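You operate a simulated robot arm through the tools that you are given. There is no shell and no other tool. Be economical: measure what you need, move in short steps, check, and stop when the job is done.

You run a simulated two-armed robot. Do the job below in one go: nothing can be reset, and whatever is moved stays where it is left.

Task
Crank 3 flexes on the clamped sole, lay it in its bay, then clamp the yellow sole.
Fine: lift the blue clamp fully; the bay is marked 41-42; the new tip lies under the clamp, the bend on the red line; do not crank it or zero the counter; leave the other soles.

It is judged by the outcome, as a careful person would: the job done as asked, and still so three seconds after it is handed in. It fails if anything else is knocked over, pushed out of place, dropped, spilled or broken.

Robot
Two 7-joint arms with two-finger parallel grippers on one trunk, on a base that drives. Base frame: it is fixed to the floor where the robot stands at the start and does not move with it; the origin is under the middle of the robot, x ahead of it, y to its left, z up. Lengths are in m, angles in rad, forces in N, time in s.
The left shoulder is at the start at [-0.082, 0.119, 0.851], the right one opposite. With the tool pointing down near the work surface each hand reaches from about 0.1 to 0.4 m from the robot's upright axis, wherever it stands, measured 20 degrees to its own side. Places, roughly: bay marked 41-42 [0.6, -0.9, 0.9]; bed of the flex tester [0.5, 0.2, 1]; black sole [0.5, -1.5, 0.25]; blue clamp [0.5, 0.3, 1]; green sole [0.5, -1.5, 0.25]; orange sole [0.5, -1.75, 0.25]. Payload 3.43 kg a hand.
The TCP of each hand is the grasp point between the finger pads, 0.03 m short of the fingertips. In the tool frame z runs along the fingers and y along their closing line. The gripper opens to 0.094 m. The fingers are 0.028 m wide and 0.01 m thick; the gripper's body (0.05 by 0.096 m) begins 0.055 m behind the TCP.
Orientation is told as [roll, pitch, yaw] about the base's x, y, z axes, in that order, counted from this pose: with the fingers straight down and closing along the base's y, the tool's x points along the base's -x, its y along +y and its z along -z.

Tools
- The arms move only by the tool send_rows. It takes "left_deltas", "right_deltas" or both (then of equal length, played together; a hand with none holds still); each is text: rows parted by semicolons, each of 6 numbers parted by spaces: the shift along the base's x, y, z in units of 30 mm (1.0 is 30 mm), then the turn, a rotation vector about the base's x, y, z in units of 4 degrees (1.0 is 4 degrees). In form: dx dy dz wx wy wz; .... A call has 1 to 10 rows; each row shifts and turns the commanded pose from where the row before left it. "left_claw" and "right_claw" are, for a hand that has rows, the closure, from 0 (fully open) to 1 (shut), set as the call begins (left out, the last holds). A call with a number of a shift or a turn outside -1 to 1 is refused whole. Rows are played at 5 a second. More than 0.05 m and 0.15 rad between two rows, or a gripper value outside its range, and nothing of the call is played. Where a pose cannot be reached the arm comes as near as it can. A force on the tool above 60 N (or 10 N above the force at the start of the call, whichever is more), or a blocked arm, ends the call early, and 0.2 s more pass. Each finger travels about 0.153 m/s and halts on what it meets, pressing with about 37 N; the grip force reading is that of the motor and also rises with nothing between the fingers. The clock runs only during rows and for 0.2 s after the last one: add rows that do not move to give the fingers time. The reply holds the time, the measured pose of the TCP, the force on the tool along the base axes, the opening and the grip force, in the units named above and with some noise, with the torque about the TCP (base axes, N m) and any sound that the robot's microphone picked up.
- Cameras (640 x 400 px; columns grow to the right, rows downward): "scene" is now at [0.0299, -0.0298, 1.5588]; the picture's right is [-0.24, -0.97, 0.00], its down [-0.75, 0.19, -0.63] and it looks along [0.62, -0.15, -0.77] (base axes); focal length 274 px, centre (320, 200). "left" rides on the left gripper at [0.076, -0.014, -0.103] in its tool frame; the picture's right is [0.18, 0.98, 0.00], its down [-0.75, 0.14, -0.64] and it looks along [-0.63, 0.12, 0.77] (tool axes); focal length 243 px, centre (320, 200). "right" rides on the right gripper at [0.076, 0.014, -0.102] in its tool frame; the picture's right is [-0.18, 0.98, 0.00], its down [-0.75, -0.14, -0.64] and it looks along [-0.63, -0.12, 0.77] (tool axes); focal length 243 px, centre (320, 200). There is no depth. A picture from a camera that has moved, and an enlarged one, comes with that camera's place and axes in the base frame and with its lens. The place of the scene camera against the robot may be out by one fixed shift of up to 0.012 m in any direction.
- grab_frame(camera): a new picture of that camera. It takes no simulated time.
- slide_trunk(by): slides the trunk up (or, below 0, down) by that many m; the arms and the scene camera ride with it, the base frame stays. It gives what a move gives, with no picture.
- drive_base(legs): drives the robot by 1 to 6 legs, each [ahead, left, turn to the left] in m, m and rad, along the robot's own axes; the way and the turn of a leg run together, so that a leg with both is an arc; at most 1.5 m and 3.142 rad a leg. The arms and the cameras ride along, it lands a little off, and it stops where it bumps. It gives what a move gives.
- pan_tilt(pan, tilt): turns the head with the scene camera to pan (to the left, within 2.496 rad either way) and tilt (down, from -0.506 to 1.204), counted from straight ahead of the robot. It gives what a move gives.
- zoom(camera, box): a new picture of the part [left, top, right, bottom] of that camera's present view, enlarged. It takes no simulated time.
- job_done(): hands the job in; it is judged then, once.

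Go step by step. Nothing tells you exact positions but the pictures and the camera data: compare them with the known pose of the tool, close in by small moves and look again before you grip or let go. The budget is 120 turns and 92 pictures, counting those below and the enlarged ones. Unless the task says otherwise, let go and move clear before handing in, and close with one line.

The tools are called after "Call:" by a JSON object that holds its "api" and its "payload". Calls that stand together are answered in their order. send_rows: Moves the arms, as the interface text tells. Its arguments: {"type":"object","properties":{"left_deltas":{"type":"string"},"left_claw":{"type":"number"},"right_deltas":{"type":"string"},"right_claw":{"type":"number"}},"required":[]} The other tools are called the same way: slide_trunk (by) slides the trunk up or down; drive_base (legs) drives the base; pan_tilt (pan, tilt) turns the head that bears the scene camera; grab_frame (camera) takes a picture; zoom (camera, box) takes an enlarged picture of a part of a camera's view; job_done () hands the job in.

At the start:

```text
time: 0.0
left_position: [0.2856, 0.0797, 1.1901]
left_tool_rot: [0.002, -0.001, 0.001]
left_force: [0.5, 0.2, -0.2]
left_wrist_torque: [0.01, 0.01, -0.05]
left_finger_gap: 0.0939
left_grip_force: 0.0
right_position: [0.2543, -0.155, 1.1904]
right_tool_rot: [-0.001, -0.001, -0.001]
right_force: [-0.8, -0.2, -0.3]
right_wrist_torque: [0.01, -0.02, 0.0]
right_finger_gap: 0.0938
right_grip_force: 0.2
trunk travel left (down, up): [-0.275, 0.06]
robot x, y, heading: [-0.0013, 0.0019, 0.001]
head pan, tilt: [-0.243, 0.883]
```

scene: 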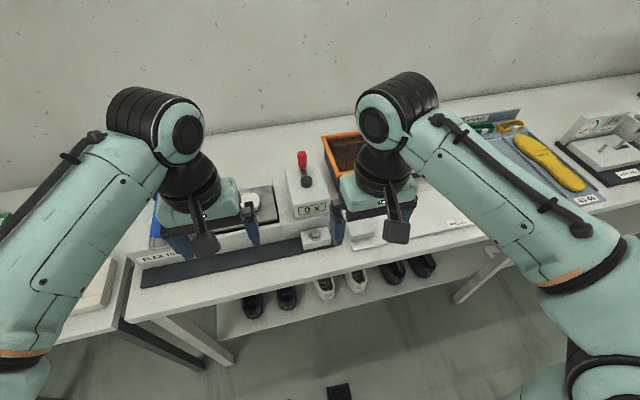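
right: 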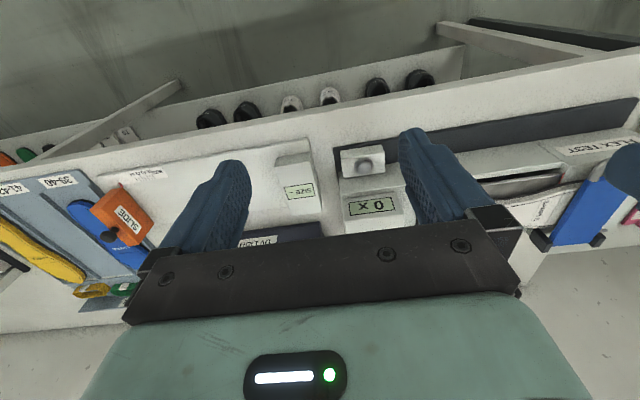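
left: 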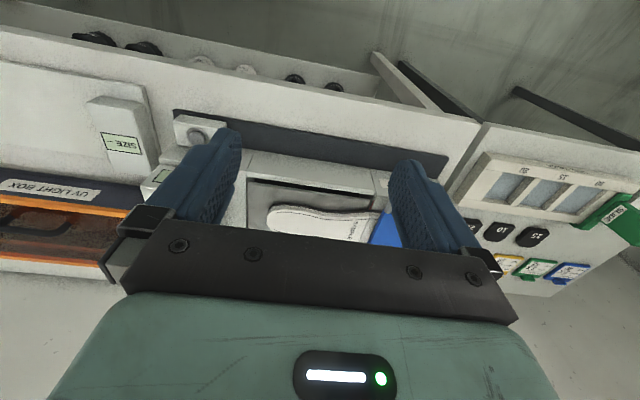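

The arms hide much of the flex tester, and the bays are off to the right. I'll look at both places before moving.

Call:
{"api": "zoom", "payload": {"camera": "scene", "box": [110, 130, 370, 290]}}

Call:
{"api": "zoom", "payload": {"camera": "scene", "box": [440, 80, 640, 240]}}

Call:
{"api": "zoom", "payload": {"camera": "left", "box": [140, 80, 460, 280]}}

```text
2.46 times, centred on (240, 210) of scene
camera zoom: at [0.0299, -0.0298, 1.5588], right [-0.24, -0.97, 0.0], down [-0.75, 0.19, -0.63], along [0.62, -0.15, -0.77], focal length 675 px, centre (517, 175)
```

zoom: 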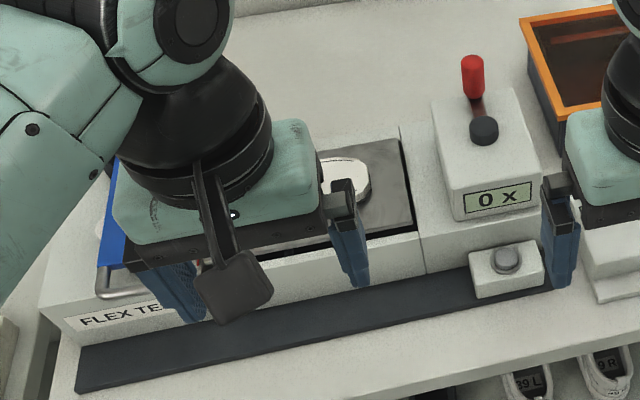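

```text
2.50 times, centred on (540, 160) of scene
camera zoom: at [0.0299, -0.0298, 1.5588], right [-0.24, -0.97, 0.0], down [-0.75, 0.19, -0.63], along [0.62, -0.15, -0.77], focal length 685 px, centre (-230, 300)
```

zoom: 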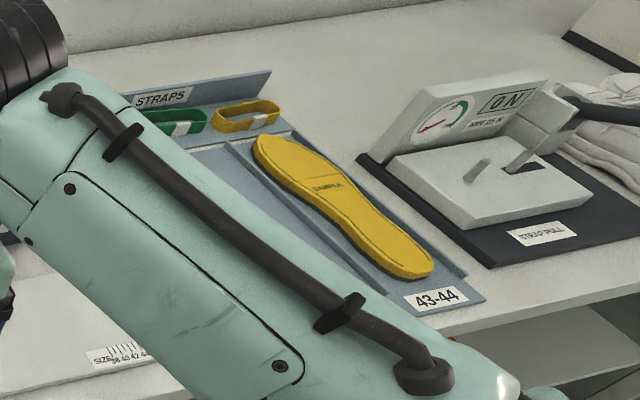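

```text
2.00 times, centred on (300, 180) of left
camera zoom: at [0.2098, 0.0653, 1.2919], right [-0.18, 0.98, 0.0], down [0.75, 0.14, 0.64], along [0.63, 0.12, -0.77], focal length 485 px, centre (360, 240)
```

zoom: 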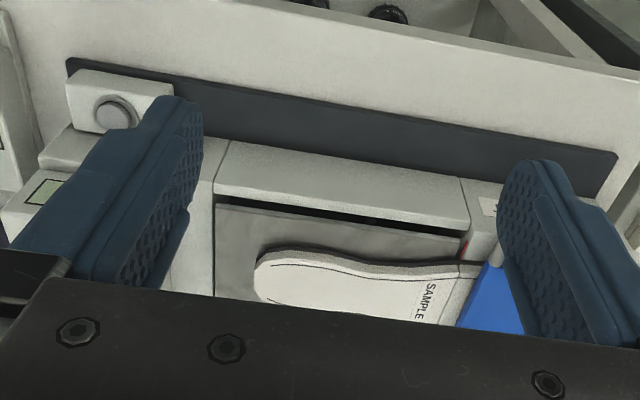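

A white sole sits under the blue clamp, with the crank (red handle) and counter to its right. I'll pull both hands back to clear the view.

Call:
{"api": "send_rows", "payload": {"left_deltas": "-0.7 1 0 0 0 0;-0.7 1 0 0 0 0;-0.7 1 0 0 0 0;-0.7 1 0 0 0 0;0 1 0 0 0 0;0 1 0 0 0 0", "right_deltas": "-0.7 -1 0 0 0 0;-0.7 -1 0 0 0 0;-0.7 -1 0 0 0 0;-0.7 0 0 0 0 0;0 0 0 0 0 0;0 0 0 0 0 0"}}

Call:
{"api": "pan_tilt", "payload": {"pan": 0.2, "tilt": 0.883}}

Call:
{"api": "grab_frame", "payload": {"camera": "scene"}}

```text
time: 1.4
left_position: [0.2004, 0.2586, 1.1886]
left_tool_rot: [0.001, 0.0, -0.002]
left_force: [-0.3, 0.5, 0.1]
left_wrist_torque: [-0.02, 0.02, 0.03]
left_finger_gap: 0.094
left_grip_force: 0.2
right_position: [0.1724, -0.2451, 1.1901]
right_tool_rot: [0.0, 0.002, -0.001]
right_force: [-0.4, -0.3, -0.2]
right_wrist_torque: [-0.06, -0.01, -0.02]
right_finger_gap: 0.0938
right_grip_force: 0.1
trunk travel left (down, up): [-0.275, 0.06]
robot x, y, heading: [0.002, 0.0022, -0.0]
head pan, tilt: [-0.243, 0.883]
```

```text
time: 2.3
left_position: [0.2023, 0.258, 1.1882]
left_tool_rot: [0.001, 0.001, -0.001]
left_force: [-0.8, 0.2, 0.0]
left_wrist_torque: [0.01, 0.0, 0.0]
left_finger_gap: 0.0941
left_grip_force: 0.1
right_position: [0.1723, -0.2446, 1.1901]
right_tool_rot: [-0.001, -0.001, -0.001]
right_force: [0.6, -0.2, 0.5]
right_wrist_torque: [-0.03, 0.01, -0.01]
right_finger_gap: 0.094
right_grip_force: 0.0
trunk travel left (down, up): [-0.275, 0.06]
robot x, y, heading: [0.0015, -0.0013, 0.003]
head pan, tilt: [0.201, 0.883]
```

```text
85 pictures are left
camera scene: at [0.0306, 0.0038, 1.5588], right [0.2, -0.98, 0.0], down [-0.76, -0.15, -0.63], along [0.62, 0.13, -0.77], focal length 274 px, centre (320, 200)
```

scene: 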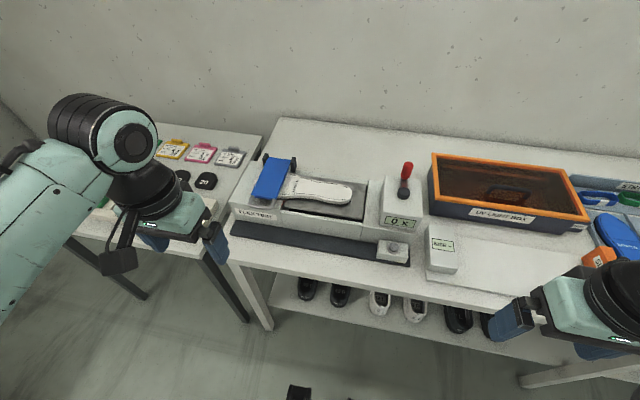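

Call:
{"api": "zoom", "payload": {"camera": "scene", "box": [220, 130, 440, 270]}}

Call:
{"api": "pan_tilt", "payload": {"pan": -0.8, "tilt": 0.8}}

Call:
{"api": "grab_frame", "payload": {"camera": "scene"}}

```text
2.86 times, centred on (330, 200) of scene
camera zoom: at [0.0306, 0.0038, 1.5588], right [0.2, -0.98, 0.0], down [-0.76, -0.15, -0.63], along [0.62, 0.13, -0.77], focal length 783 px, centre (291, 200)
```

zoom: 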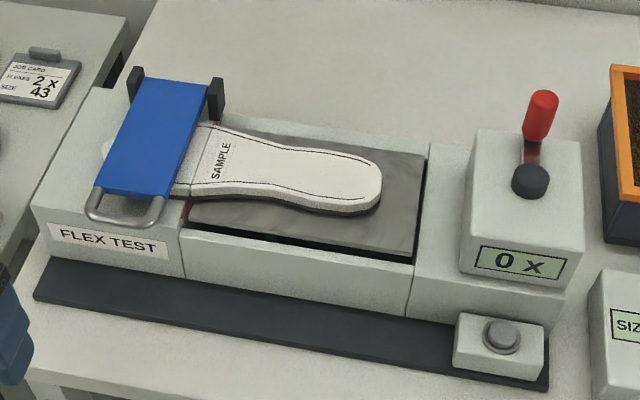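

```text
time: 3.6
left_position: [0.2016, 0.2575, 1.1888]
left_tool_rot: [0.002, 0.0, 0.0]
left_force: [0.3, -0.8, 0.5]
left_wrist_torque: [-0.02, -0.02, 0.02]
left_finger_gap: 0.0938
left_grip_force: 0.0
right_position: [0.1719, -0.2456, 1.1897]
right_tool_rot: [0.0, -0.001, -0.001]
right_force: [0.4, -0.1, 0.2]
right_wrist_torque: [-0.04, -0.01, 0.01]
right_finger_gap: 0.094
right_grip_force: 0.1
trunk travel left (down, up): [-0.275, 0.06]
robot x, y, heading: [-0.0006, -0.0014, -0.001]
head pan, tilt: [-0.799, 0.799]
```

```text
83 pictures are left
camera scene: at [0.012, -0.0692, 1.5654], right [-0.72, -0.7, 0.0], down [-0.5, 0.51, -0.7], along [0.49, -0.5, -0.72], focal length 274 px, centre (320, 200)
```

scene: 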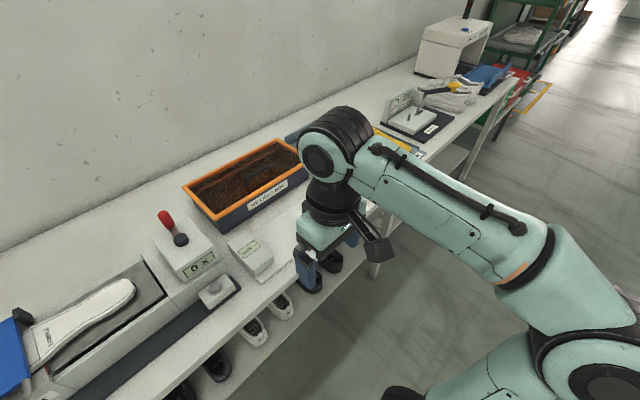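

The 41-42 bay is hidden by the right arm, and I need to know how the crank is built. I'll look straight down for base clearance and zoom on the crank from this angle.

Call:
{"api": "zoom", "payload": {"camera": "scene", "box": [120, 180, 260, 300]}}

Call:
{"api": "pan_tilt", "payload": {"pan": 0.0, "tilt": 1.2}}

Call:
{"api": "grab_frame", "payload": {"camera": "scene"}}

```text
3.33 times, centred on (190, 240) of scene
camera zoom: at [0.012, -0.0692, 1.5654], right [-0.72, -0.7, 0.0], down [-0.5, 0.51, -0.7], along [0.49, -0.5, -0.72], focal length 914 px, centre (753, 67)
```

zoom: 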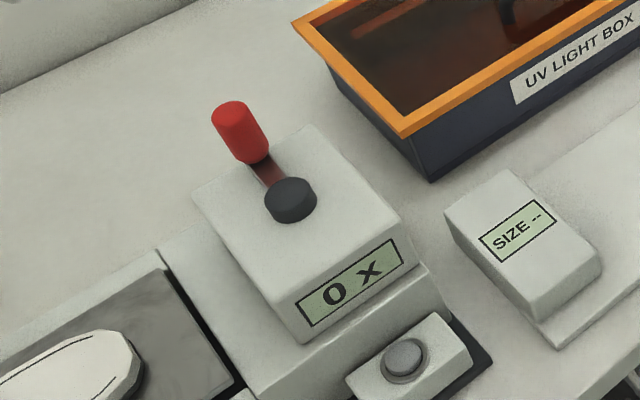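

```text
time: 4.7
left_position: [0.2017, 0.2577, 1.1885]
left_tool_rot: [0.001, 0.0, -0.001]
left_force: [0.0, 0.1, -0.1]
left_wrist_torque: [-0.01, -0.02, 0.0]
left_finger_gap: 0.094
left_grip_force: 0.0
right_position: [0.1708, -0.2457, 1.1908]
right_tool_rot: [-0.001, 0.0, 0.0]
right_force: [-0.7, -0.3, -0.4]
right_wrist_torque: [0.0, -0.03, -0.01]
right_finger_gap: 0.0941
right_grip_force: 0.0
trunk travel left (down, up): [-0.275, 0.06]
robot x, y, heading: [0.0011, 0.0006, -0.003]
head pan, tilt: [0.0, 1.201]
```

```text
81 pictures are left
camera scene: at [0.0116, -0.0115, 1.5377], right [0.0, -1.0, 0.0], down [-0.93, 0.0, -0.36], along [0.36, 0.0, -0.93], focal length 274 px, centre (320, 200)
```

scene: 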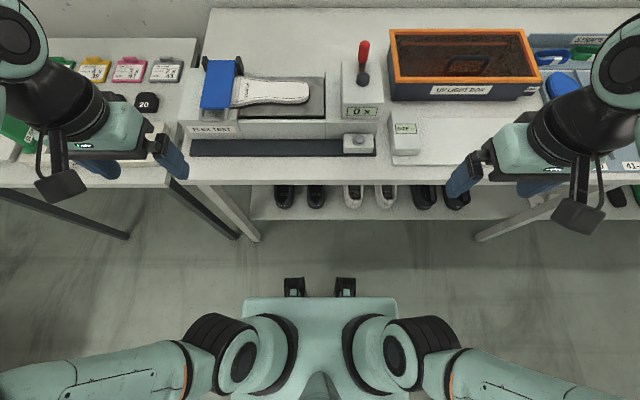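

The crank has a vertical axis, with its red handle standing behind the hub. The floor is clear, so I'll drive 0.18 m forward and look through the wrist cameras.

Call:
{"api": "drive_base", "payload": {"legs": [[0.18, 0, 0]]}}

Call:
{"api": "grab_frame", "payload": {"camera": "right"}}

Call:
{"api": "grab_frame", "payload": {"camera": "scene"}}

```text
time: 6.2
left_position: [0.3802, 0.2539, 1.1901]
left_tool_rot: [0.003, 0.0, -0.011]
left_force: [-0.3, 0.5, 0.0]
left_wrist_torque: [-0.03, 0.02, -0.01]
left_finger_gap: 0.0937
left_grip_force: 0.1
right_position: [0.3446, -0.2479, 1.1905]
right_tool_rot: [-0.001, 0.001, -0.011]
right_force: [0.8, -0.1, -0.1]
right_wrist_torque: [0.0, -0.01, -0.01]
right_finger_gap: 0.0942
right_grip_force: 0.1
trunk travel left (down, up): [-0.275, 0.06]
robot x, y, heading: [0.1751, -0.0003, -0.015]
head pan, tilt: [0.0, 1.201]
```

```text
80 pictures are left
camera right: at [0.2681, -0.2323, 1.2912], right [0.2, 0.98, 0.0], down [0.75, -0.15, 0.64], along [0.63, -0.13, -0.77], focal length 243 px, centre (320, 200)
```

right: 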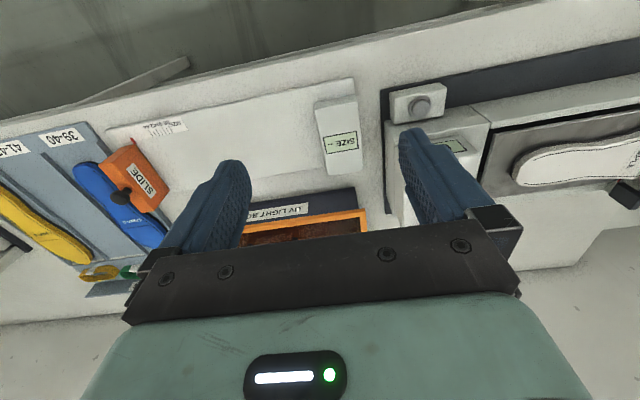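

```text
79 pictures are left
camera scene: at [0.1876, -0.0126, 1.5376], right [-0.01, -1.0, 0.0], down [-0.93, 0.01, -0.36], along [0.36, 0.0, -0.93], focal length 274 px, centre (320, 200)
```

scene: 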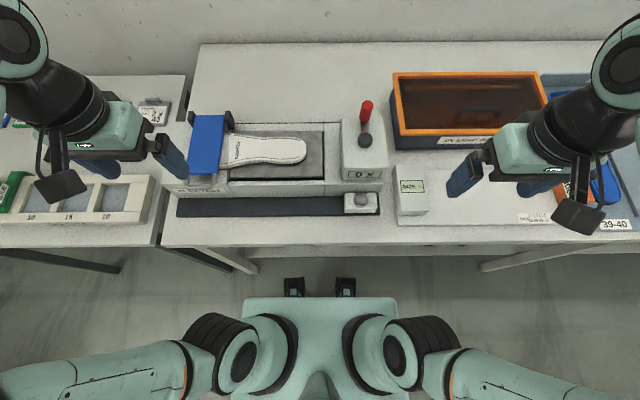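

Call:
{"api": "zoom", "payload": {"camera": "scene", "box": [320, 90, 400, 220]}}

Call:
{"api": "zoom", "payload": {"camera": "scene", "box": [160, 90, 340, 220]}}

```text
3.08 times, centred on (360, 155) of scene
camera zoom: at [0.1876, -0.0126, 1.5376], right [-0.01, -1.0, 0.0], down [-0.93, 0.01, -0.36], along [0.36, 0.0, -0.93], focal length 844 px, centre (197, 338)
```

zoom: 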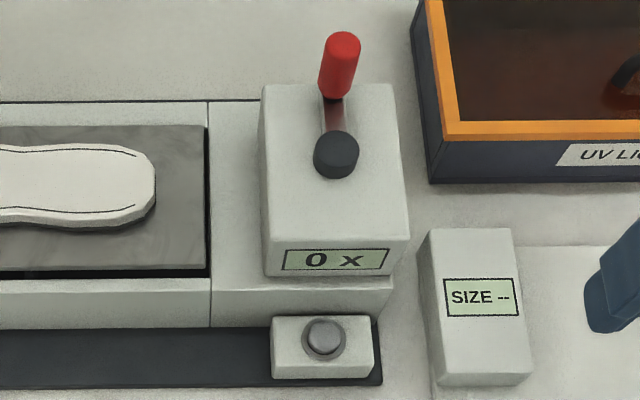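

```text
3.08 times, centred on (250, 155) of scene
camera zoom: at [0.1876, -0.0126, 1.5376], right [-0.01, -1.0, 0.0], down [-0.93, 0.01, -0.36], along [0.36, 0.0, -0.93], focal length 844 px, centre (535, 338)
```

zoom: 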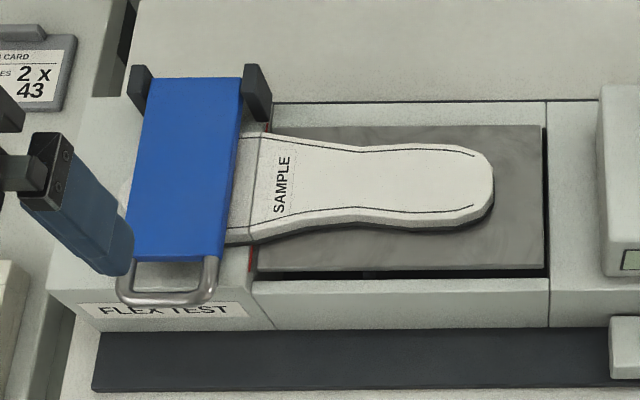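

The handle looks to be at about (0.56, -0.11), z 1.04–1.10, with the hub at (0.531, -0.113). I'll bring the right hand above the handle and check.

Call:
{"api": "send_rows", "payload": {"right_deltas": "0.8 0.5 0 0 0 0;0.8 0.5 0 0 0 0;0.8 0.5 0 0 0 0;0.8 0.5 0 0 0 0;0.8 0.5 0 0 0 0;0.8 0.5 0 0 0 0;0.8 0.5 0 0 0 0;0.8 0.5 0 0 0 0;0.8 0.5 0 0 0 0;0 0 0 0 0 0.16", "right_claw": 0.2}}

Call:
{"api": "grab_frame", "payload": {"camera": "right"}}

Call:
{"api": "grab_frame", "payload": {"camera": "scene"}}

```text
time: 8.4
left_position: [0.3787, 0.2533, 1.1894]
left_tool_rot: [0.003, -0.002, -0.013]
left_force: [-0.2, -0.1, -0.4]
left_wrist_torque: [0.01, -0.02, 0.01]
left_finger_gap: 0.0941
left_grip_force: 0.1
right_position: [0.5593, -0.1149, 1.1909]
right_tool_rot: [-0.001, 0.001, 0.0]
right_force: [0.5, -0.2, 0.0]
right_wrist_torque: [0.0, -0.02, -0.03]
right_finger_gap: 0.0753
right_grip_force: 0.0
trunk travel left (down, up): [-0.275, 0.06]
robot x, y, heading: [0.1763, -0.0003, -0.012]
head pan, tilt: [0.0, 1.201]
```

```text
76 pictures are left
camera right: at [0.4829, -0.1, 1.2929], right [0.18, 0.98, 0.0], down [0.75, -0.14, 0.64], along [0.63, -0.12, -0.77], focal length 243 px, centre (320, 200)
```

right: 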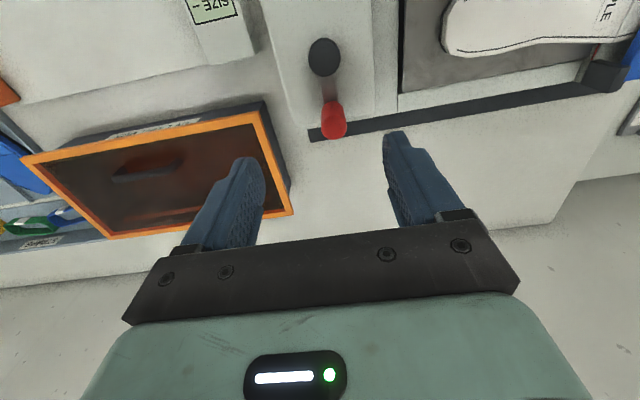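

```text
75 pictures are left
camera scene: at [0.1865, -0.013, 1.5376], right [-0.01, -1.0, 0.0], down [-0.93, 0.01, -0.36], along [0.36, 0.0, -0.93], focal length 274 px, centre (320, 200)
```

scene: 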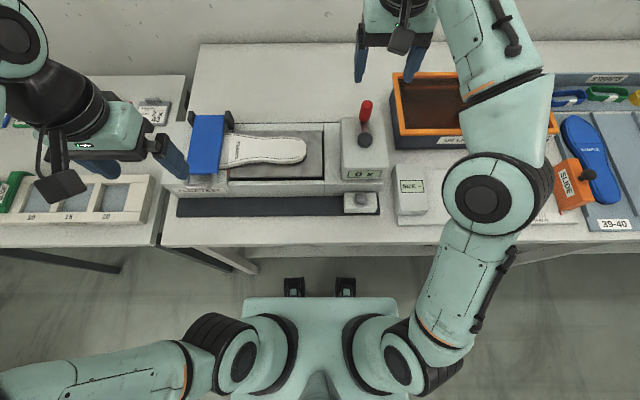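

The wrist view puts the handle near (0.567, -0.104) and the hub near (0.526, -0.105). I'll correct to that, go down and look again before closing.

Call:
{"api": "send_rows", "payload": {"right_deltas": "0.25 0.35 0 0 0 0;0 0 -1 0 0 0;0 0 -1 0 0 0;0 0 -0.9 0 0 0;0 0 0 0 0 0", "right_claw": 0.2}}

Call:
{"api": "grab_frame", "payload": {"camera": "right"}}

Call:
{"api": "zoom", "payload": {"camera": "scene", "box": [300, 70, 480, 200]}}

```text
time: 9.6
left_position: [0.3804, 0.2541, 1.1889]
left_tool_rot: [0.002, -0.002, -0.011]
left_force: [0.4, 0.3, 0.5]
left_wrist_torque: [-0.01, -0.02, -0.03]
left_finger_gap: 0.0939
left_grip_force: 0.1
right_position: [0.5679, -0.1035, 1.1046]
right_tool_rot: [0.0, -0.001, -0.001]
right_force: [0.7, -0.3, 0.5]
right_wrist_torque: [-0.02, 0.01, 0.0]
right_finger_gap: 0.0752
right_grip_force: 0.1
trunk travel left (down, up): [-0.275, 0.06]
robot x, y, heading: [0.177, 0.0018, -0.01]
head pan, tilt: [0.0, 1.201]
```

```text
74 pictures are left
camera right: at [0.4916, -0.0876, 1.2052], right [0.19, 0.98, 0.0], down [0.75, -0.14, 0.64], along [0.63, -0.12, -0.77], focal length 243 px, centre (320, 200)
```

right: 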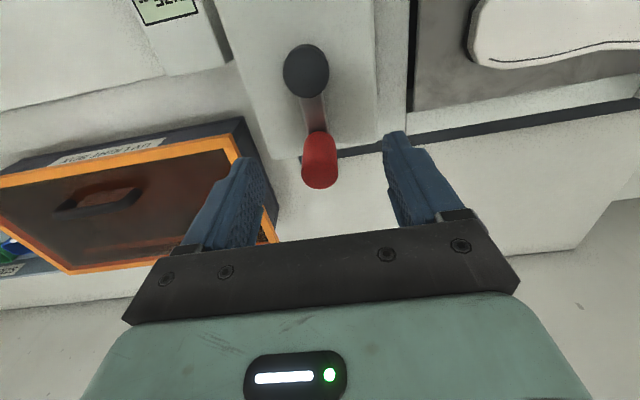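

```text
3.08 times, centred on (390, 135) of scene
camera zoom: at [0.1871, -0.0126, 1.5377], right [-0.01, -1.0, 0.0], down [-0.93, 0.01, -0.36], along [0.36, 0.0, -0.93], focal length 844 px, centre (105, 400)
```

zoom: 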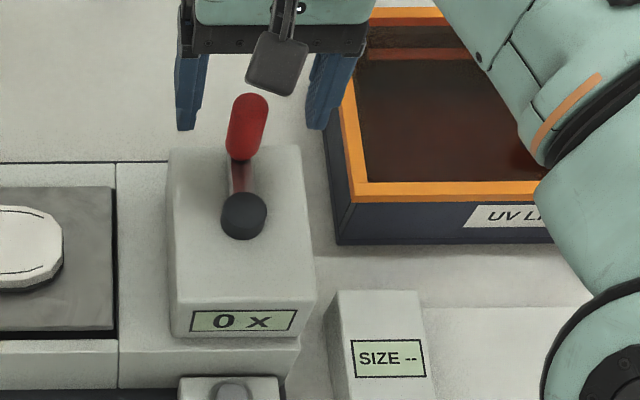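

The handle is centred between the fingers. I'll go down another 36 mm and close on it.

Call:
{"api": "send_rows", "payload": {"right_deltas": "0 0 -0.6 0 0 0;0 0 -0.6 0 0 0;0 0 0 0 0 0", "right_claw": 0.2}}

Call:
{"api": "send_rows", "payload": {"right_deltas": "0 0 0 0 0 0;0 0 0 0 0 0;0 0 0 0 0 0", "right_claw": 0.8}}

Call:
{"api": "grab_frame", "payload": {"camera": "right"}}

```text
time: 10.4
left_position: [0.3797, 0.2551, 1.189]
left_tool_rot: [0.002, 0.0, -0.013]
left_force: [0.2, 0.0, 0.3]
left_wrist_torque: [0.0, 0.01, 0.02]
left_finger_gap: 0.0938
left_grip_force: 0.2
right_position: [0.5676, -0.1023, 1.0673]
right_tool_rot: [0.0, 0.0, -0.001]
right_force: [0.3, -0.9, 1.1]
right_wrist_torque: [0.01, 0.02, 0.01]
right_finger_gap: 0.0753
right_grip_force: 0.1
trunk travel left (down, up): [-0.275, 0.06]
robot x, y, heading: [0.1778, -0.0024, -0.013]
head pan, tilt: [0.0, 1.201]
```

```text
time: 11.2
left_position: [0.3806, 0.255, 1.1898]
left_tool_rot: [0.002, 0.0, -0.012]
left_force: [0.5, -0.2, -0.1]
left_wrist_torque: [-0.01, -0.03, 0.01]
left_finger_gap: 0.0939
left_grip_force: 0.1
right_position: [0.5677, -0.1016, 1.0678]
right_tool_rot: [0.0, 0.0, 0.0]
right_force: [0.0, 0.5, -1.9]
right_wrist_torque: [-0.01, -0.08, -0.03]
right_finger_gap: 0.0282
right_grip_force: 45.1
trunk travel left (down, up): [-0.275, 0.06]
robot x, y, heading: [0.1764, -0.0011, -0.011]
head pan, tilt: [0.0, 1.201]
```

```text
72 pictures are left
camera right: at [0.4907, -0.0872, 1.1688], right [0.18, 0.98, 0.0], down [0.75, -0.14, 0.64], along [0.63, -0.12, -0.77], focal length 243 px, centre (320, 200)
```

right: 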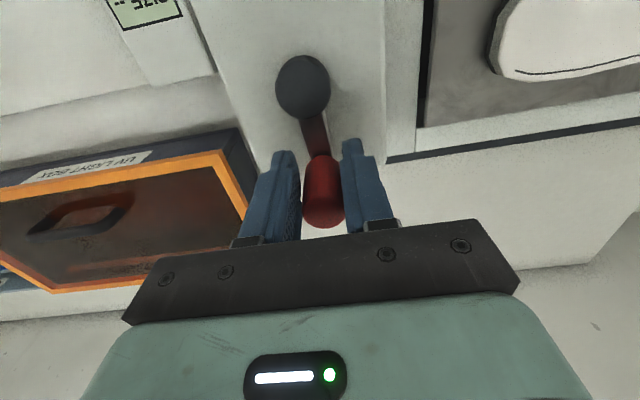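

The handle is held at a 28 mm gap. I'll try a quarter turn clockwise at a radius of about 41 mm and watch the forces.

Call:
{"api": "send_rows", "payload": {"right_deltas": "-0.067 -0.422 0 0 0 0;-0.194 -0.381 0 0 0 0;-0.302 -0.302 0 0 0 0"}}

Call:
{"api": "zoom", "payload": {"camera": "scene", "box": [170, 70, 420, 220]}}

```text
time: 12.0
left_position: [0.3818, 0.2518, 1.1892]
left_tool_rot: [0.002, 0.001, -0.014]
left_force: [-0.1, -0.5, -0.3]
left_wrist_torque: [0.02, 0.01, -0.02]
left_finger_gap: 0.094
left_grip_force: 0.1
right_position: [0.553, -0.1403, 1.0662]
right_tool_rot: [-0.001, -0.001, -0.006]
right_force: [0.6, 0.2, 0.6]
right_wrist_torque: [0.01, 0.01, 0.0]
right_finger_gap: 0.0188
right_grip_force: 0.1
trunk travel left (down, up): [-0.275, 0.06]
robot x, y, heading: [0.1765, -0.0048, -0.013]
head pan, tilt: [0.0, 1.201]
```

```text
2.56 times, centred on (295, 145) of scene
camera zoom: at [0.1901, -0.014, 1.5378], right [-0.01, -1.0, 0.0], down [-0.93, 0.01, -0.36], along [0.36, 0.0, -0.93], focal length 702 px, centre (384, 341)
```

zoom: 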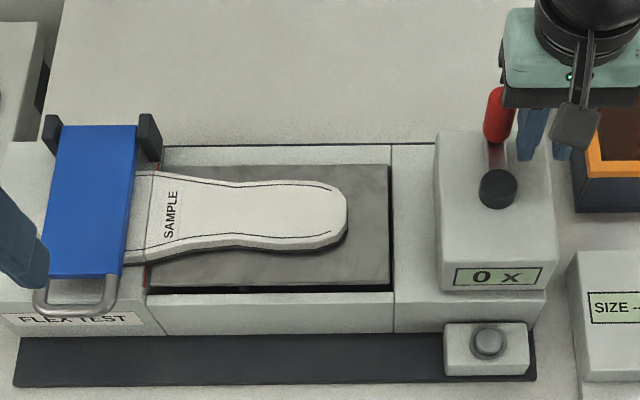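

The fingers slipped off and the handle stayed put. Either that direction is blocked or I held it too near its edge, so I'll look closer.

Call:
{"api": "grab_frame", "payload": {"camera": "right"}}

Call:
{"api": "zoom", "payload": {"camera": "scene", "box": [320, 80, 420, 150]}}

```text
70 pictures are left
camera right: at [0.4773, -0.1244, 1.1675], right [0.19, 0.98, 0.0], down [0.75, -0.14, 0.64], along [0.63, -0.12, -0.77], focal length 243 px, centre (320, 200)
```

right: 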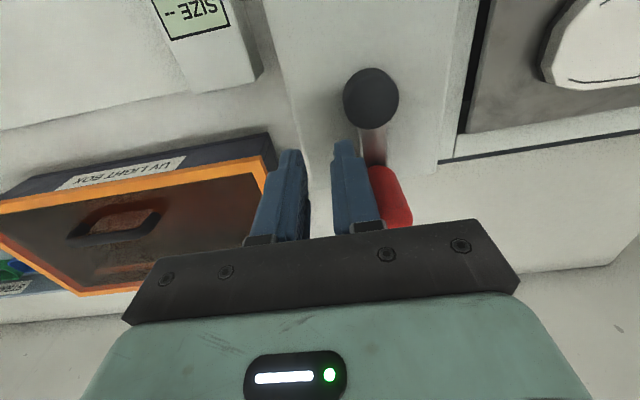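

```text
5.71 times, centred on (370, 115) of scene
camera zoom: at [0.1901, -0.014, 1.5378], right [-0.01, -1.0, 0.0], down [-0.93, 0.01, -0.36], along [0.36, 0.0, -0.93], focal length 1566 px, centre (34, 686)
```

zoom: 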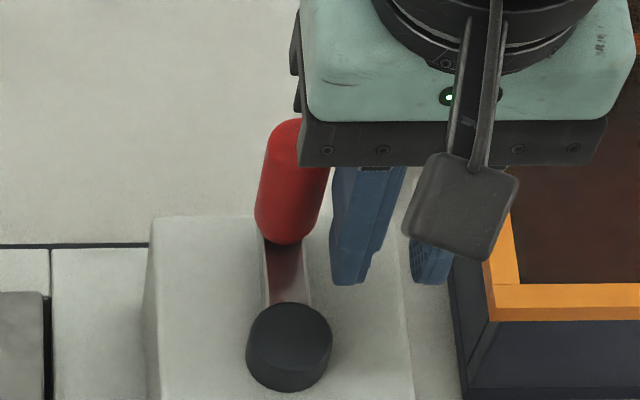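

Combining the views, the handle sits further back and lower than I thought: about (0.578, -0.103), z 1.02–1.075, with the hub at (0.527, -0.104). I'll regrip there, centred and lower.

Call:
{"api": "send_rows", "payload": {"right_deltas": "0 0 1 0 0 0;0 0 1 0 0 0;0.42 0.62 0 0 0 0;0.41 0.62 0 0 0 0;0 0 -0.8 0 0 0;0 0 -0.8 0 0 0;0 0 -0.7 0 0 0;0 0 0 0 0 0", "right_claw": 0.2}}

Call:
{"api": "zoom", "payload": {"camera": "right", "box": [220, 40, 440, 250]}}

```text
time: 13.8
left_position: [0.3798, 0.2546, 1.189]
left_tool_rot: [0.002, 0.0, -0.012]
left_force: [0.9, -0.3, -0.3]
left_wrist_torque: [0.01, -0.02, -0.01]
left_finger_gap: 0.094
left_grip_force: 0.0
right_position: [0.5747, -0.0983, 1.0594]
right_tool_rot: [0.001, 0.001, -0.003]
right_force: [-0.2, 0.2, 0.3]
right_wrist_torque: [-0.02, 0.0, -0.01]
right_finger_gap: 0.0752
right_grip_force: 0.1
trunk travel left (down, up): [-0.275, 0.06]
robot x, y, heading: [0.1745, 0.0013, -0.012]
head pan, tilt: [0.0, 1.201]
```

```text
1.90 times, centred on (330, 145) of right
camera zoom: at [0.4976, -0.0842, 1.1602], right [0.19, 0.98, 0.0], down [0.75, -0.14, 0.64], along [0.63, -0.12, -0.77], focal length 462 px, centre (301, 305)
```

zoom: 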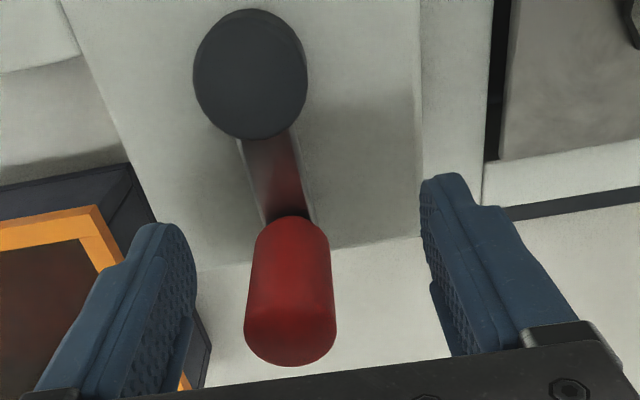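

The handle now sits squarely between the pads. I'll close and try a few steps clockwise at a 48 mm radius.

Call:
{"api": "send_rows", "payload": {"right_deltas": "0 -0.1 0 0 0 0;0 0 0 0 0 0;0 0 0 0 0 0", "right_claw": 1}}

Call:
{"api": "send_rows", "payload": {"right_deltas": "-0.05 -0.35 0 0 0 0;-0.07 -0.3 0 0 0 0;0 0 0 0 0 0"}}

Call:
{"api": "zoom", "payload": {"camera": "right", "box": [220, 40, 440, 250]}}

```text
time: 14.6
left_position: [0.3805, 0.2543, 1.1895]
left_tool_rot: [0.003, 0.0, -0.011]
left_force: [0.3, 0.3, 0.3]
left_wrist_torque: [-0.01, 0.0, -0.02]
left_finger_gap: 0.0939
left_grip_force: 0.1
right_position: [0.5757, -0.1023, 1.0586]
right_tool_rot: [0.0, 0.001, 0.001]
right_force: [2.6, 1.1, 0.0]
right_wrist_torque: [0.07, -0.11, 0.01]
right_finger_gap: 0.0253
right_grip_force: 44.8
trunk travel left (down, up): [-0.275, 0.06]
robot x, y, heading: [0.1766, -0.0034, -0.012]
head pan, tilt: [0.0, 1.201]
```

```text
time: 15.4
left_position: [0.3825, 0.2632, 1.1872]
left_tool_rot: [-0.005, 0.001, -0.011]
left_force: [0.2, 0.5, -0.8]
left_wrist_torque: [-0.01, -0.01, -0.02]
left_finger_gap: 0.0943
left_grip_force: 0.0
right_position: [0.5764, -0.1059, 1.0591]
right_tool_rot: [0.009, -0.008, 0.012]
right_force: [28.5, 49.9, 0.8]
right_wrist_torque: [-0.7, 0.92, 0.23]
right_finger_gap: 0.0252
right_grip_force: 44.3
trunk travel left (down, up): [-0.275, 0.06]
robot x, y, heading: [0.1801, -0.0039, -0.008]
head pan, tilt: [0.0, 1.201]
```

```text
1.90 times, centred on (330, 145) of right
camera zoom: at [0.4984, -0.093, 1.1595], right [0.17, 0.99, 0.01], down [0.75, -0.14, 0.65], along [0.64, -0.1, -0.76], focal length 462 px, centre (301, 305)
```

zoom: 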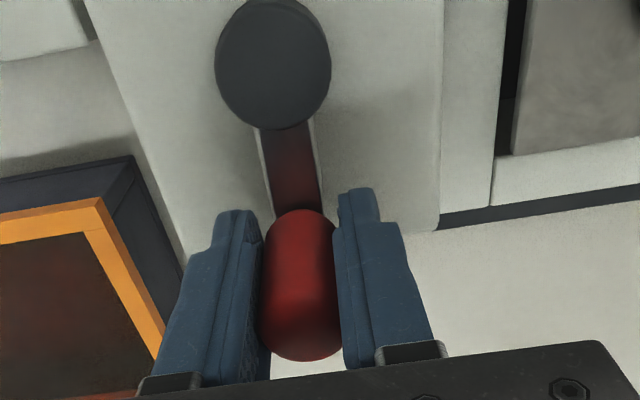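

Clockwise is blocked: 50 N against me and no motion. I'll ease back and try the other way.

Call:
{"api": "send_rows", "payload": {"right_deltas": "0.07 0.3 0 0 0 0;0.05 0.35 0 0 0 0;-0.05 0.35 0 0 0 0;-0.07 0.3 0 0 0 0;0 0 0 0 0 0"}}

Call:
{"api": "zoom", "payload": {"camera": "right", "box": [220, 40, 440, 250]}}

```text
time: 16.6
left_position: [0.3803, 0.2539, 1.1891]
left_tool_rot: [0.001, -0.001, -0.012]
left_force: [0.1, 0.1, 0.1]
left_wrist_torque: [0.0, 0.0, -0.02]
left_finger_gap: 0.0938
left_grip_force: 0.0
right_position: [0.5713, -0.0827, 1.0597]
right_tool_rot: [-0.001, 0.002, -0.003]
right_force: [1.0, -1.6, 9.4]
right_wrist_torque: [-0.01, -0.16, 0.01]
right_finger_gap: 0.0248
right_grip_force: 44.9
trunk travel left (down, up): [-0.275, 0.06]
robot x, y, heading: [0.1756, -0.001, -0.01]
head pan, tilt: [0.0, 1.201]
```

```text
1.90 times, centred on (330, 145) of right
camera zoom: at [0.4949, -0.068, 1.1602], right [0.19, 0.98, 0.0], down [0.75, -0.14, 0.64], along [0.63, -0.12, -0.77], focal length 462 px, centre (301, 305)
```

zoom: 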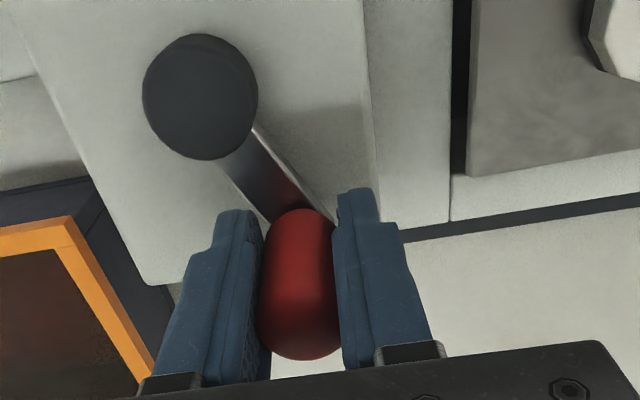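

Anticlockwise turns freely, and the readings fit a circle centred on (0.527, -0.104) with r ≈ 49 mm. I'll go on to about 116° and check.

Call:
{"api": "send_rows", "payload": {"right_deltas": "-0.289 0.417 0 0 0 0;-0.404 0.308 0 0 0 0;-0.479 0.168 0 0 0 0;-0.508 0.012 0 0 0 0;-0.486 -0.146 0 0 0 0"}}

Call:
{"api": "grab_frame", "payload": {"camera": "scene"}}

```text
time: 17.8
left_position: [0.3792, 0.2543, 1.189]
left_tool_rot: [0.002, -0.003, -0.012]
left_force: [0.0, 0.0, 0.4]
left_wrist_torque: [-0.03, -0.01, 0.01]
left_finger_gap: 0.0937
left_grip_force: 0.0
right_position: [0.506, -0.0592, 1.0599]
right_tool_rot: [0.0, 0.0, 0.0]
right_force: [-2.9, 11.5, 6.7]
right_wrist_torque: [0.08, -0.45, 0.03]
right_finger_gap: 0.0246
right_grip_force: 44.7
trunk travel left (down, up): [-0.275, 0.06]
robot x, y, heading: [0.1719, 0.0011, -0.01]
head pan, tilt: [0.0, 1.201]
```

```text
65 pictures are left
camera scene: at [0.1861, -0.0107, 1.5376], right [-0.01, -1.0, 0.0], down [-0.93, 0.01, -0.36], along [0.36, -0.01, -0.93], focal length 274 px, centre (320, 200)
```

scene: 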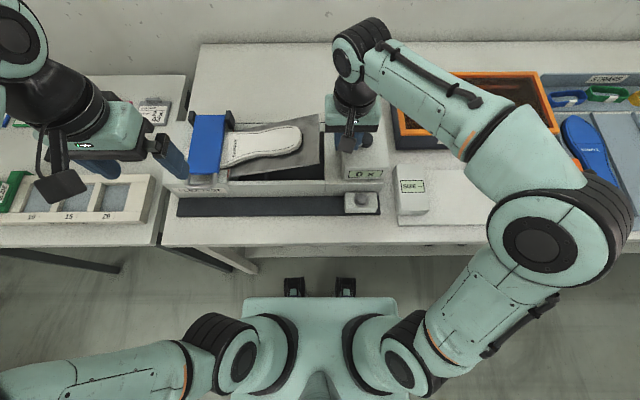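

The bed rises as the handle turns, so the crank works. I'll carry on around and watch the counter.

Call:
{"api": "send_rows", "payload": {"right_deltas": "-0.417 -0.259 0 0 0 0;-0.308 -0.404 0 0 0 0;-0.168 -0.479 0 0 0 0;-0.012 -0.508 0 0 0 0;0.146 -0.486 0 0 0 0;0.289 -0.417 0 0 0 0;0.404 -0.308 0 0 0 0;0.479 -0.168 0 0 0 0;0.508 -0.012 0 0 0 0;0.486 0.146 0 0 0 0"}}

Call:
{"api": "grab_frame", "payload": {"camera": "scene"}}

```text
time: 20.0
left_position: [0.3817, 0.2531, 1.1895]
left_tool_rot: [0.002, 0.0, -0.012]
left_force: [0.2, 0.1, -0.8]
left_wrist_torque: [-0.02, -0.03, -0.04]
left_finger_gap: 0.094
left_grip_force: 0.0
right_position: [0.5546, -0.1485, 1.0577]
right_tool_rot: [0.002, -0.007, -0.003]
right_force: [14.2, -15.9, 18.1]
right_wrist_torque: [-0.11, -1.07, -0.06]
right_finger_gap: 0.0246
right_grip_force: 44.5
trunk travel left (down, up): [-0.275, 0.06]
robot x, y, heading: [0.1756, -0.0042, -0.011]
head pan, tilt: [0.0, 1.201]
```

```text
64 pictures are left
camera scene: at [0.1887, -0.0142, 1.5376], right [-0.01, -1.0, 0.0], down [-0.93, 0.01, -0.36], along [0.36, 0.0, -0.93], focal length 274 px, centre (320, 200)
```

scene: 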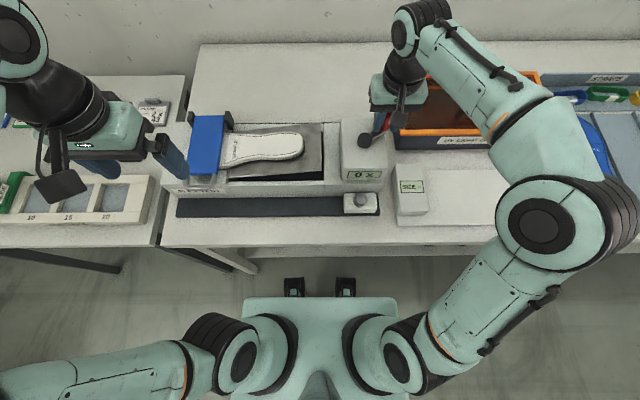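

The force pushes outward, so the true radius is a touch larger. I'll widen the path slightly and finish the first revolution.

Call:
{"api": "send_rows", "payload": {"right_deltas": "0.45 0.258 0.03 0 0 0;0.317 0.416 0 0 0 0;0.173 0.493 0 0 0 0;0.012 0.523 0 0 0 0;0 0 0 0 0 0"}}

Call:
{"api": "zoom", "payload": {"camera": "scene", "box": [170, 70, 420, 220]}}

```text
time: 21.2
left_position: [0.378, 0.2541, 1.1887]
left_tool_rot: [0.001, -0.001, -0.01]
left_force: [-0.3, -0.5, -0.2]
left_wrist_torque: [-0.03, 0.03, -0.01]
left_finger_gap: 0.094
left_grip_force: 0.0
right_position: [0.5757, -0.0944, 1.0579]
right_tool_rot: [-0.003, 0.009, -0.001]
right_force: [-13.1, -2.7, -3.4]
right_wrist_torque: [0.25, 0.75, 0.01]
right_finger_gap: 0.0243
right_grip_force: 45.5
trunk travel left (down, up): [-0.275, 0.06]
robot x, y, heading: [0.1754, -0.0029, -0.011]
head pan, tilt: [0.0, 1.201]
```

```text
2.56 times, centred on (295, 145) of scene
camera zoom: at [0.1851, -0.0131, 1.5375], right [-0.01, -1.0, 0.0], down [-0.93, 0.01, -0.36], along [0.36, 0.0, -0.93], focal length 702 px, centre (384, 341)
```

zoom: 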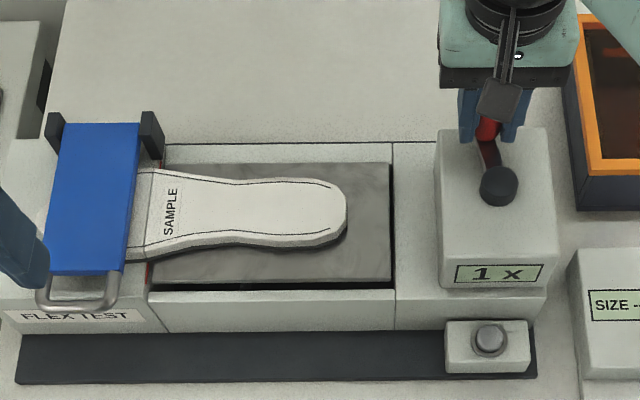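

The counter reads 1 x. I'll make the second revolution with a refined circle: centre (0.5255, -0.106), r 50.5 mm.

Call:
{"api": "send_rows", "payload": {"right_deltas": "-0.23 0.485 0 0 0 0;-0.323 0.416 0 0 0 0;-0.435 0.296 0 0 0 0;-0.506 0.147 0 0 0 0;-0.526 -0.016 0 0 0 0;-0.495 -0.178 0 0 0 0;-0.416 -0.323 0 0 0 0;-0.296 -0.435 0 0 0 0;-0.147 -0.506 0 0 0 0;0.016 -0.526 0 0 0 0"}}

Call:
{"api": "send_rows", "payload": {"right_deltas": "0.178 -0.495 0 0 0 0;0.323 -0.416 0 0 0 0;0.435 -0.296 0 0 0 0;0.506 -0.147 0 0 0 0;0.526 0.016 0 0 0 0;0.495 0.178 0 0 0 0;0.416 0.323 0 0 0 0;0.296 0.435 0 0 0 0;0.147 0.506 0 0 0 0;-0.016 0.526 0 0 0 0"}}

Call:
{"api": "zoom", "payload": {"camera": "scene", "box": [170, 70, 420, 220]}}

```text
time: 23.4
left_position: [0.3825, 0.2536, 1.1891]
left_tool_rot: [0.002, 0.003, -0.013]
left_force: [-0.4, -0.1, 0.6]
left_wrist_torque: [-0.05, 0.01, 0.04]
left_finger_gap: 0.094
left_grip_force: 0.0
right_position: [0.4778, -0.1149, 1.0577]
right_tool_rot: [0.0, 0.001, -0.001]
right_force: [7.1, 6.2, -21.5]
right_wrist_torque: [0.1, 1.22, 0.03]
right_finger_gap: 0.0243
right_grip_force: 44.5
trunk travel left (down, up): [-0.275, 0.06]
robot x, y, heading: [0.1743, 0.0023, -0.012]
head pan, tilt: [0.0, 1.201]
```

```text
time: 25.6
left_position: [0.3802, 0.2538, 1.1894]
left_tool_rot: [0.0, 0.0, -0.013]
left_force: [-0.3, 0.1, 0.0]
left_wrist_torque: [0.0, -0.01, -0.01]
left_finger_gap: 0.0942
left_grip_force: 0.1
right_position: [0.5766, -0.0952, 1.0592]
right_tool_rot: [0.0, 0.001, -0.002]
right_force: [0.4, -0.7, -6.6]
right_wrist_torque: [-0.04, 0.95, 0.01]
right_finger_gap: 0.0245
right_grip_force: 44.9
trunk travel left (down, up): [-0.275, 0.06]
robot x, y, heading: [0.1741, -0.003, -0.014]
head pan, tilt: [0.0, 1.201]
```

```text
2.56 times, centred on (295, 145) of scene
camera zoom: at [0.1877, -0.0122, 1.5377], right [-0.01, -1.0, 0.0], down [-0.93, 0.01, -0.36], along [0.36, 0.0, -0.93], focal length 702 px, centre (384, 341)
```

zoom: 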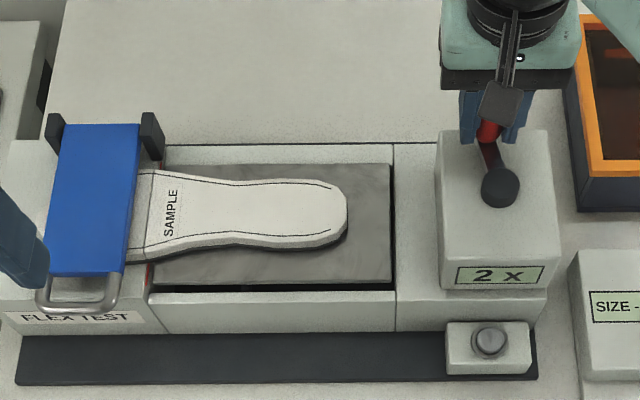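

2 x now. I'll make the third revolution, ending closer to the home angle.

Call:
{"api": "send_rows", "payload": {"right_deltas": "-0.178 0.495 0 0 0 0;-0.323 0.416 0 0 0 0;-0.435 0.296 0 0 0 0;-0.506 0.147 0 0 0 0;-0.526 -0.016 0 0 0 0;-0.495 -0.178 0 0 0 0;-0.416 -0.323 0 0 0 0;-0.296 -0.435 0 0 0 0;-0.147 -0.506 0 0 0 0;0.016 -0.526 0 0 0 0"}}

Call:
{"api": "send_rows", "payload": {"right_deltas": "0.178 -0.495 0 0 0 0;0.323 -0.416 0 0 0 0;0.435 -0.296 0 0 0 0;0.506 -0.147 0 0 0 0;0.526 0.016 0 0 0 0;0.495 0.178 0 0 0 0;0.416 0.323 0 0 0 0;0.296 0.435 0 0 0 0;0.147 0.506 0 0 0 0;0.009 0.328 0 0 0 0"}}

Call:
{"api": "zoom", "payload": {"camera": "scene", "box": [170, 70, 420, 220]}}

```text
time: 27.8
left_position: [0.382, 0.255, 1.1898]
left_tool_rot: [0.001, 0.0, -0.011]
left_force: [-0.1, -0.2, 0.5]
left_wrist_torque: [-0.02, 0.02, 0.02]
left_finger_gap: 0.0937
left_grip_force: 0.1
right_position: [0.4769, -0.1145, 1.0593]
right_tool_rot: [0.002, -0.002, 0.0]
right_force: [13.4, 5.8, 5.5]
right_wrist_torque: [0.22, 0.75, 0.02]
right_finger_gap: 0.0246
right_grip_force: 45.0
trunk travel left (down, up): [-0.275, 0.06]
robot x, y, heading: [0.1788, -0.0012, -0.011]
head pan, tilt: [0.0, 1.201]
```

```text
time: 30.0
left_position: [0.38, 0.2546, 1.1885]
left_tool_rot: [0.002, -0.002, -0.012]
left_force: [-0.1, 0.1, 0.0]
left_wrist_torque: [-0.01, -0.02, 0.02]
left_finger_gap: 0.094
left_grip_force: 0.1
right_position: [0.5772, -0.1028, 1.058]
right_tool_rot: [-0.002, -0.001, 0.0]
right_force: [0.5, -0.2, 2.0]
right_wrist_torque: [-0.15, 0.03, 0.03]
right_finger_gap: 0.0239
right_grip_force: 45.3
trunk travel left (down, up): [-0.275, 0.06]
robot x, y, heading: [0.1767, -0.0035, -0.012]
head pan, tilt: [0.0, 1.201]
```

```text
2.56 times, centred on (295, 145) of scene
camera zoom: at [0.1871, -0.0124, 1.5376], right [-0.01, -1.0, 0.0], down [-0.93, 0.01, -0.36], along [0.36, 0.0, -0.93], focal length 702 px, centre (384, 341)
```

zoom: 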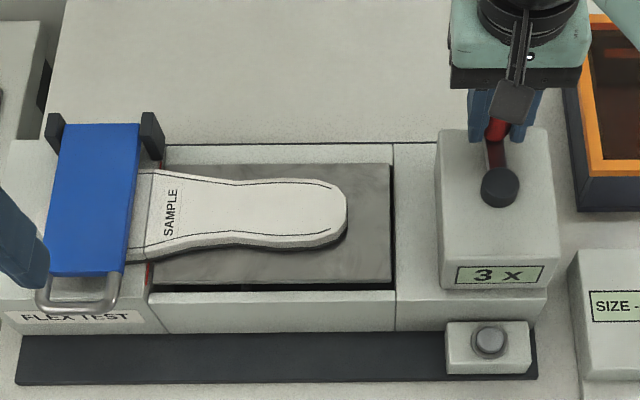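

3 x, with the bed flat. I'll release the handle with the right hand, rise straight up and withdraw to the right.

Call:
{"api": "send_rows", "payload": {"right_deltas": "0 0 0 0 0 0;0 0 0 0 0 0;0 0 1 0 0 0;0 0 1 0 0 0;0 0 1 0 0 0;0 0 1 0 0 0;-0.8 -0.4 0 0 0 0;-0.8 -0.4 0 0 0 0;-0.8 -0.4 0 0 0 0;-0.8 -0.4 0 0 0 0", "right_claw": 0.4}}

Call:
{"api": "send_rows", "payload": {"right_deltas": "-0.8 -0.4 0 0 0 0;-0.8 -0.4 0 0 0 0;-0.8 -0.4 0 0 0 0;-0.8 -0.4 0 0 0 0;0 0 0 0 0 0", "left_deltas": "0 0 0 0 0 0;0 0 0 0 0 0;0 0 0 0 0 0;0 0 0 0 0 0;0 0 0 0 0 0"}}

Call:
{"api": "grab_frame", "payload": {"camera": "left"}}

Call:
{"api": "zoom", "payload": {"camera": "scene", "box": [160, 80, 260, 220]}}

```text
time: 32.2
left_position: [0.3794, 0.2542, 1.1894]
left_tool_rot: [0.001, -0.003, -0.012]
left_force: [-1.2, -0.4, -0.1]
left_wrist_torque: [-0.01, -0.03, 0.02]
left_finger_gap: 0.0938
left_grip_force: 0.1
right_position: [0.4811, -0.1498, 1.1798]
right_tool_rot: [0.0, -0.001, 0.0]
right_force: [0.0, 0.3, -1.0]
right_wrist_torque: [0.0, -0.07, 0.01]
right_finger_gap: 0.0562
right_grip_force: 0.0
trunk travel left (down, up): [-0.275, 0.06]
robot x, y, heading: [0.1793, -0.0024, -0.016]
head pan, tilt: [0.0, 1.201]
```

```text
time: 33.4
left_position: [0.3805, 0.2538, 1.1878]
left_tool_rot: [0.002, 0.0, -0.013]
left_force: [-0.1, -0.1, -0.3]
left_wrist_torque: [0.02, 0.0, 0.02]
left_finger_gap: 0.0939
left_grip_force: 0.1
right_position: [0.3854, -0.1985, 1.178]
right_tool_rot: [0.0, -0.001, 0.0]
right_force: [0.8, 0.6, 0.5]
right_wrist_torque: [-0.02, -0.01, 0.0]
right_finger_gap: 0.0563
right_grip_force: 0.0
trunk travel left (down, up): [-0.275, 0.06]
robot x, y, heading: [0.1741, -0.0035, -0.014]
head pan, tilt: [0.0, 1.201]
```

```text
60 pictures are left
camera left: at [0.3038, 0.2413, 1.2909], right [-0.17, 0.98, 0.0], down [0.76, 0.13, 0.64], along [0.63, 0.11, -0.77], focal length 243 px, centre (320, 200)
```

left: 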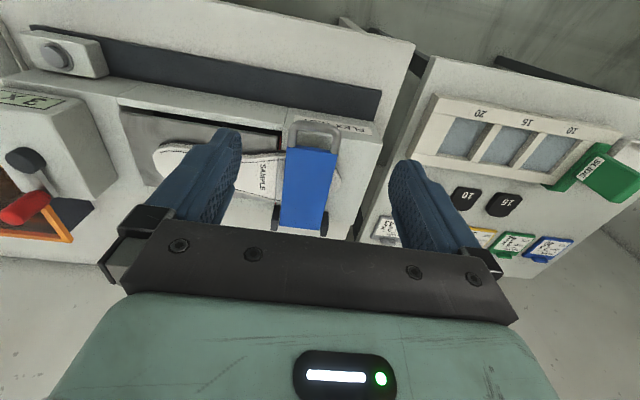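

```text
2.86 times, centred on (210, 150) of scene
camera zoom: at [0.1879, -0.0123, 1.5377], right [-0.01, -1.0, 0.0], down [-0.93, 0.01, -0.36], along [0.36, 0.0, -0.93], focal length 783 px, centre (634, 343)
```

zoom: 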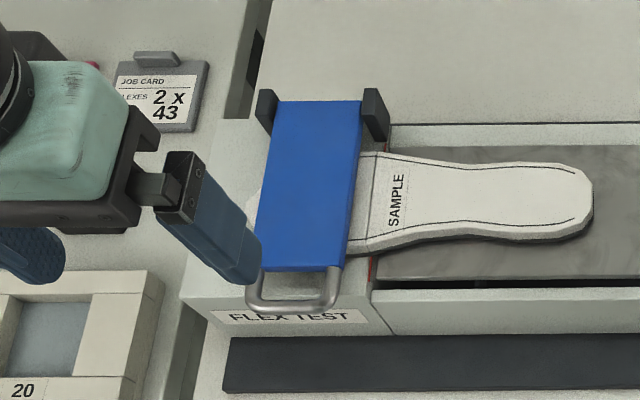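

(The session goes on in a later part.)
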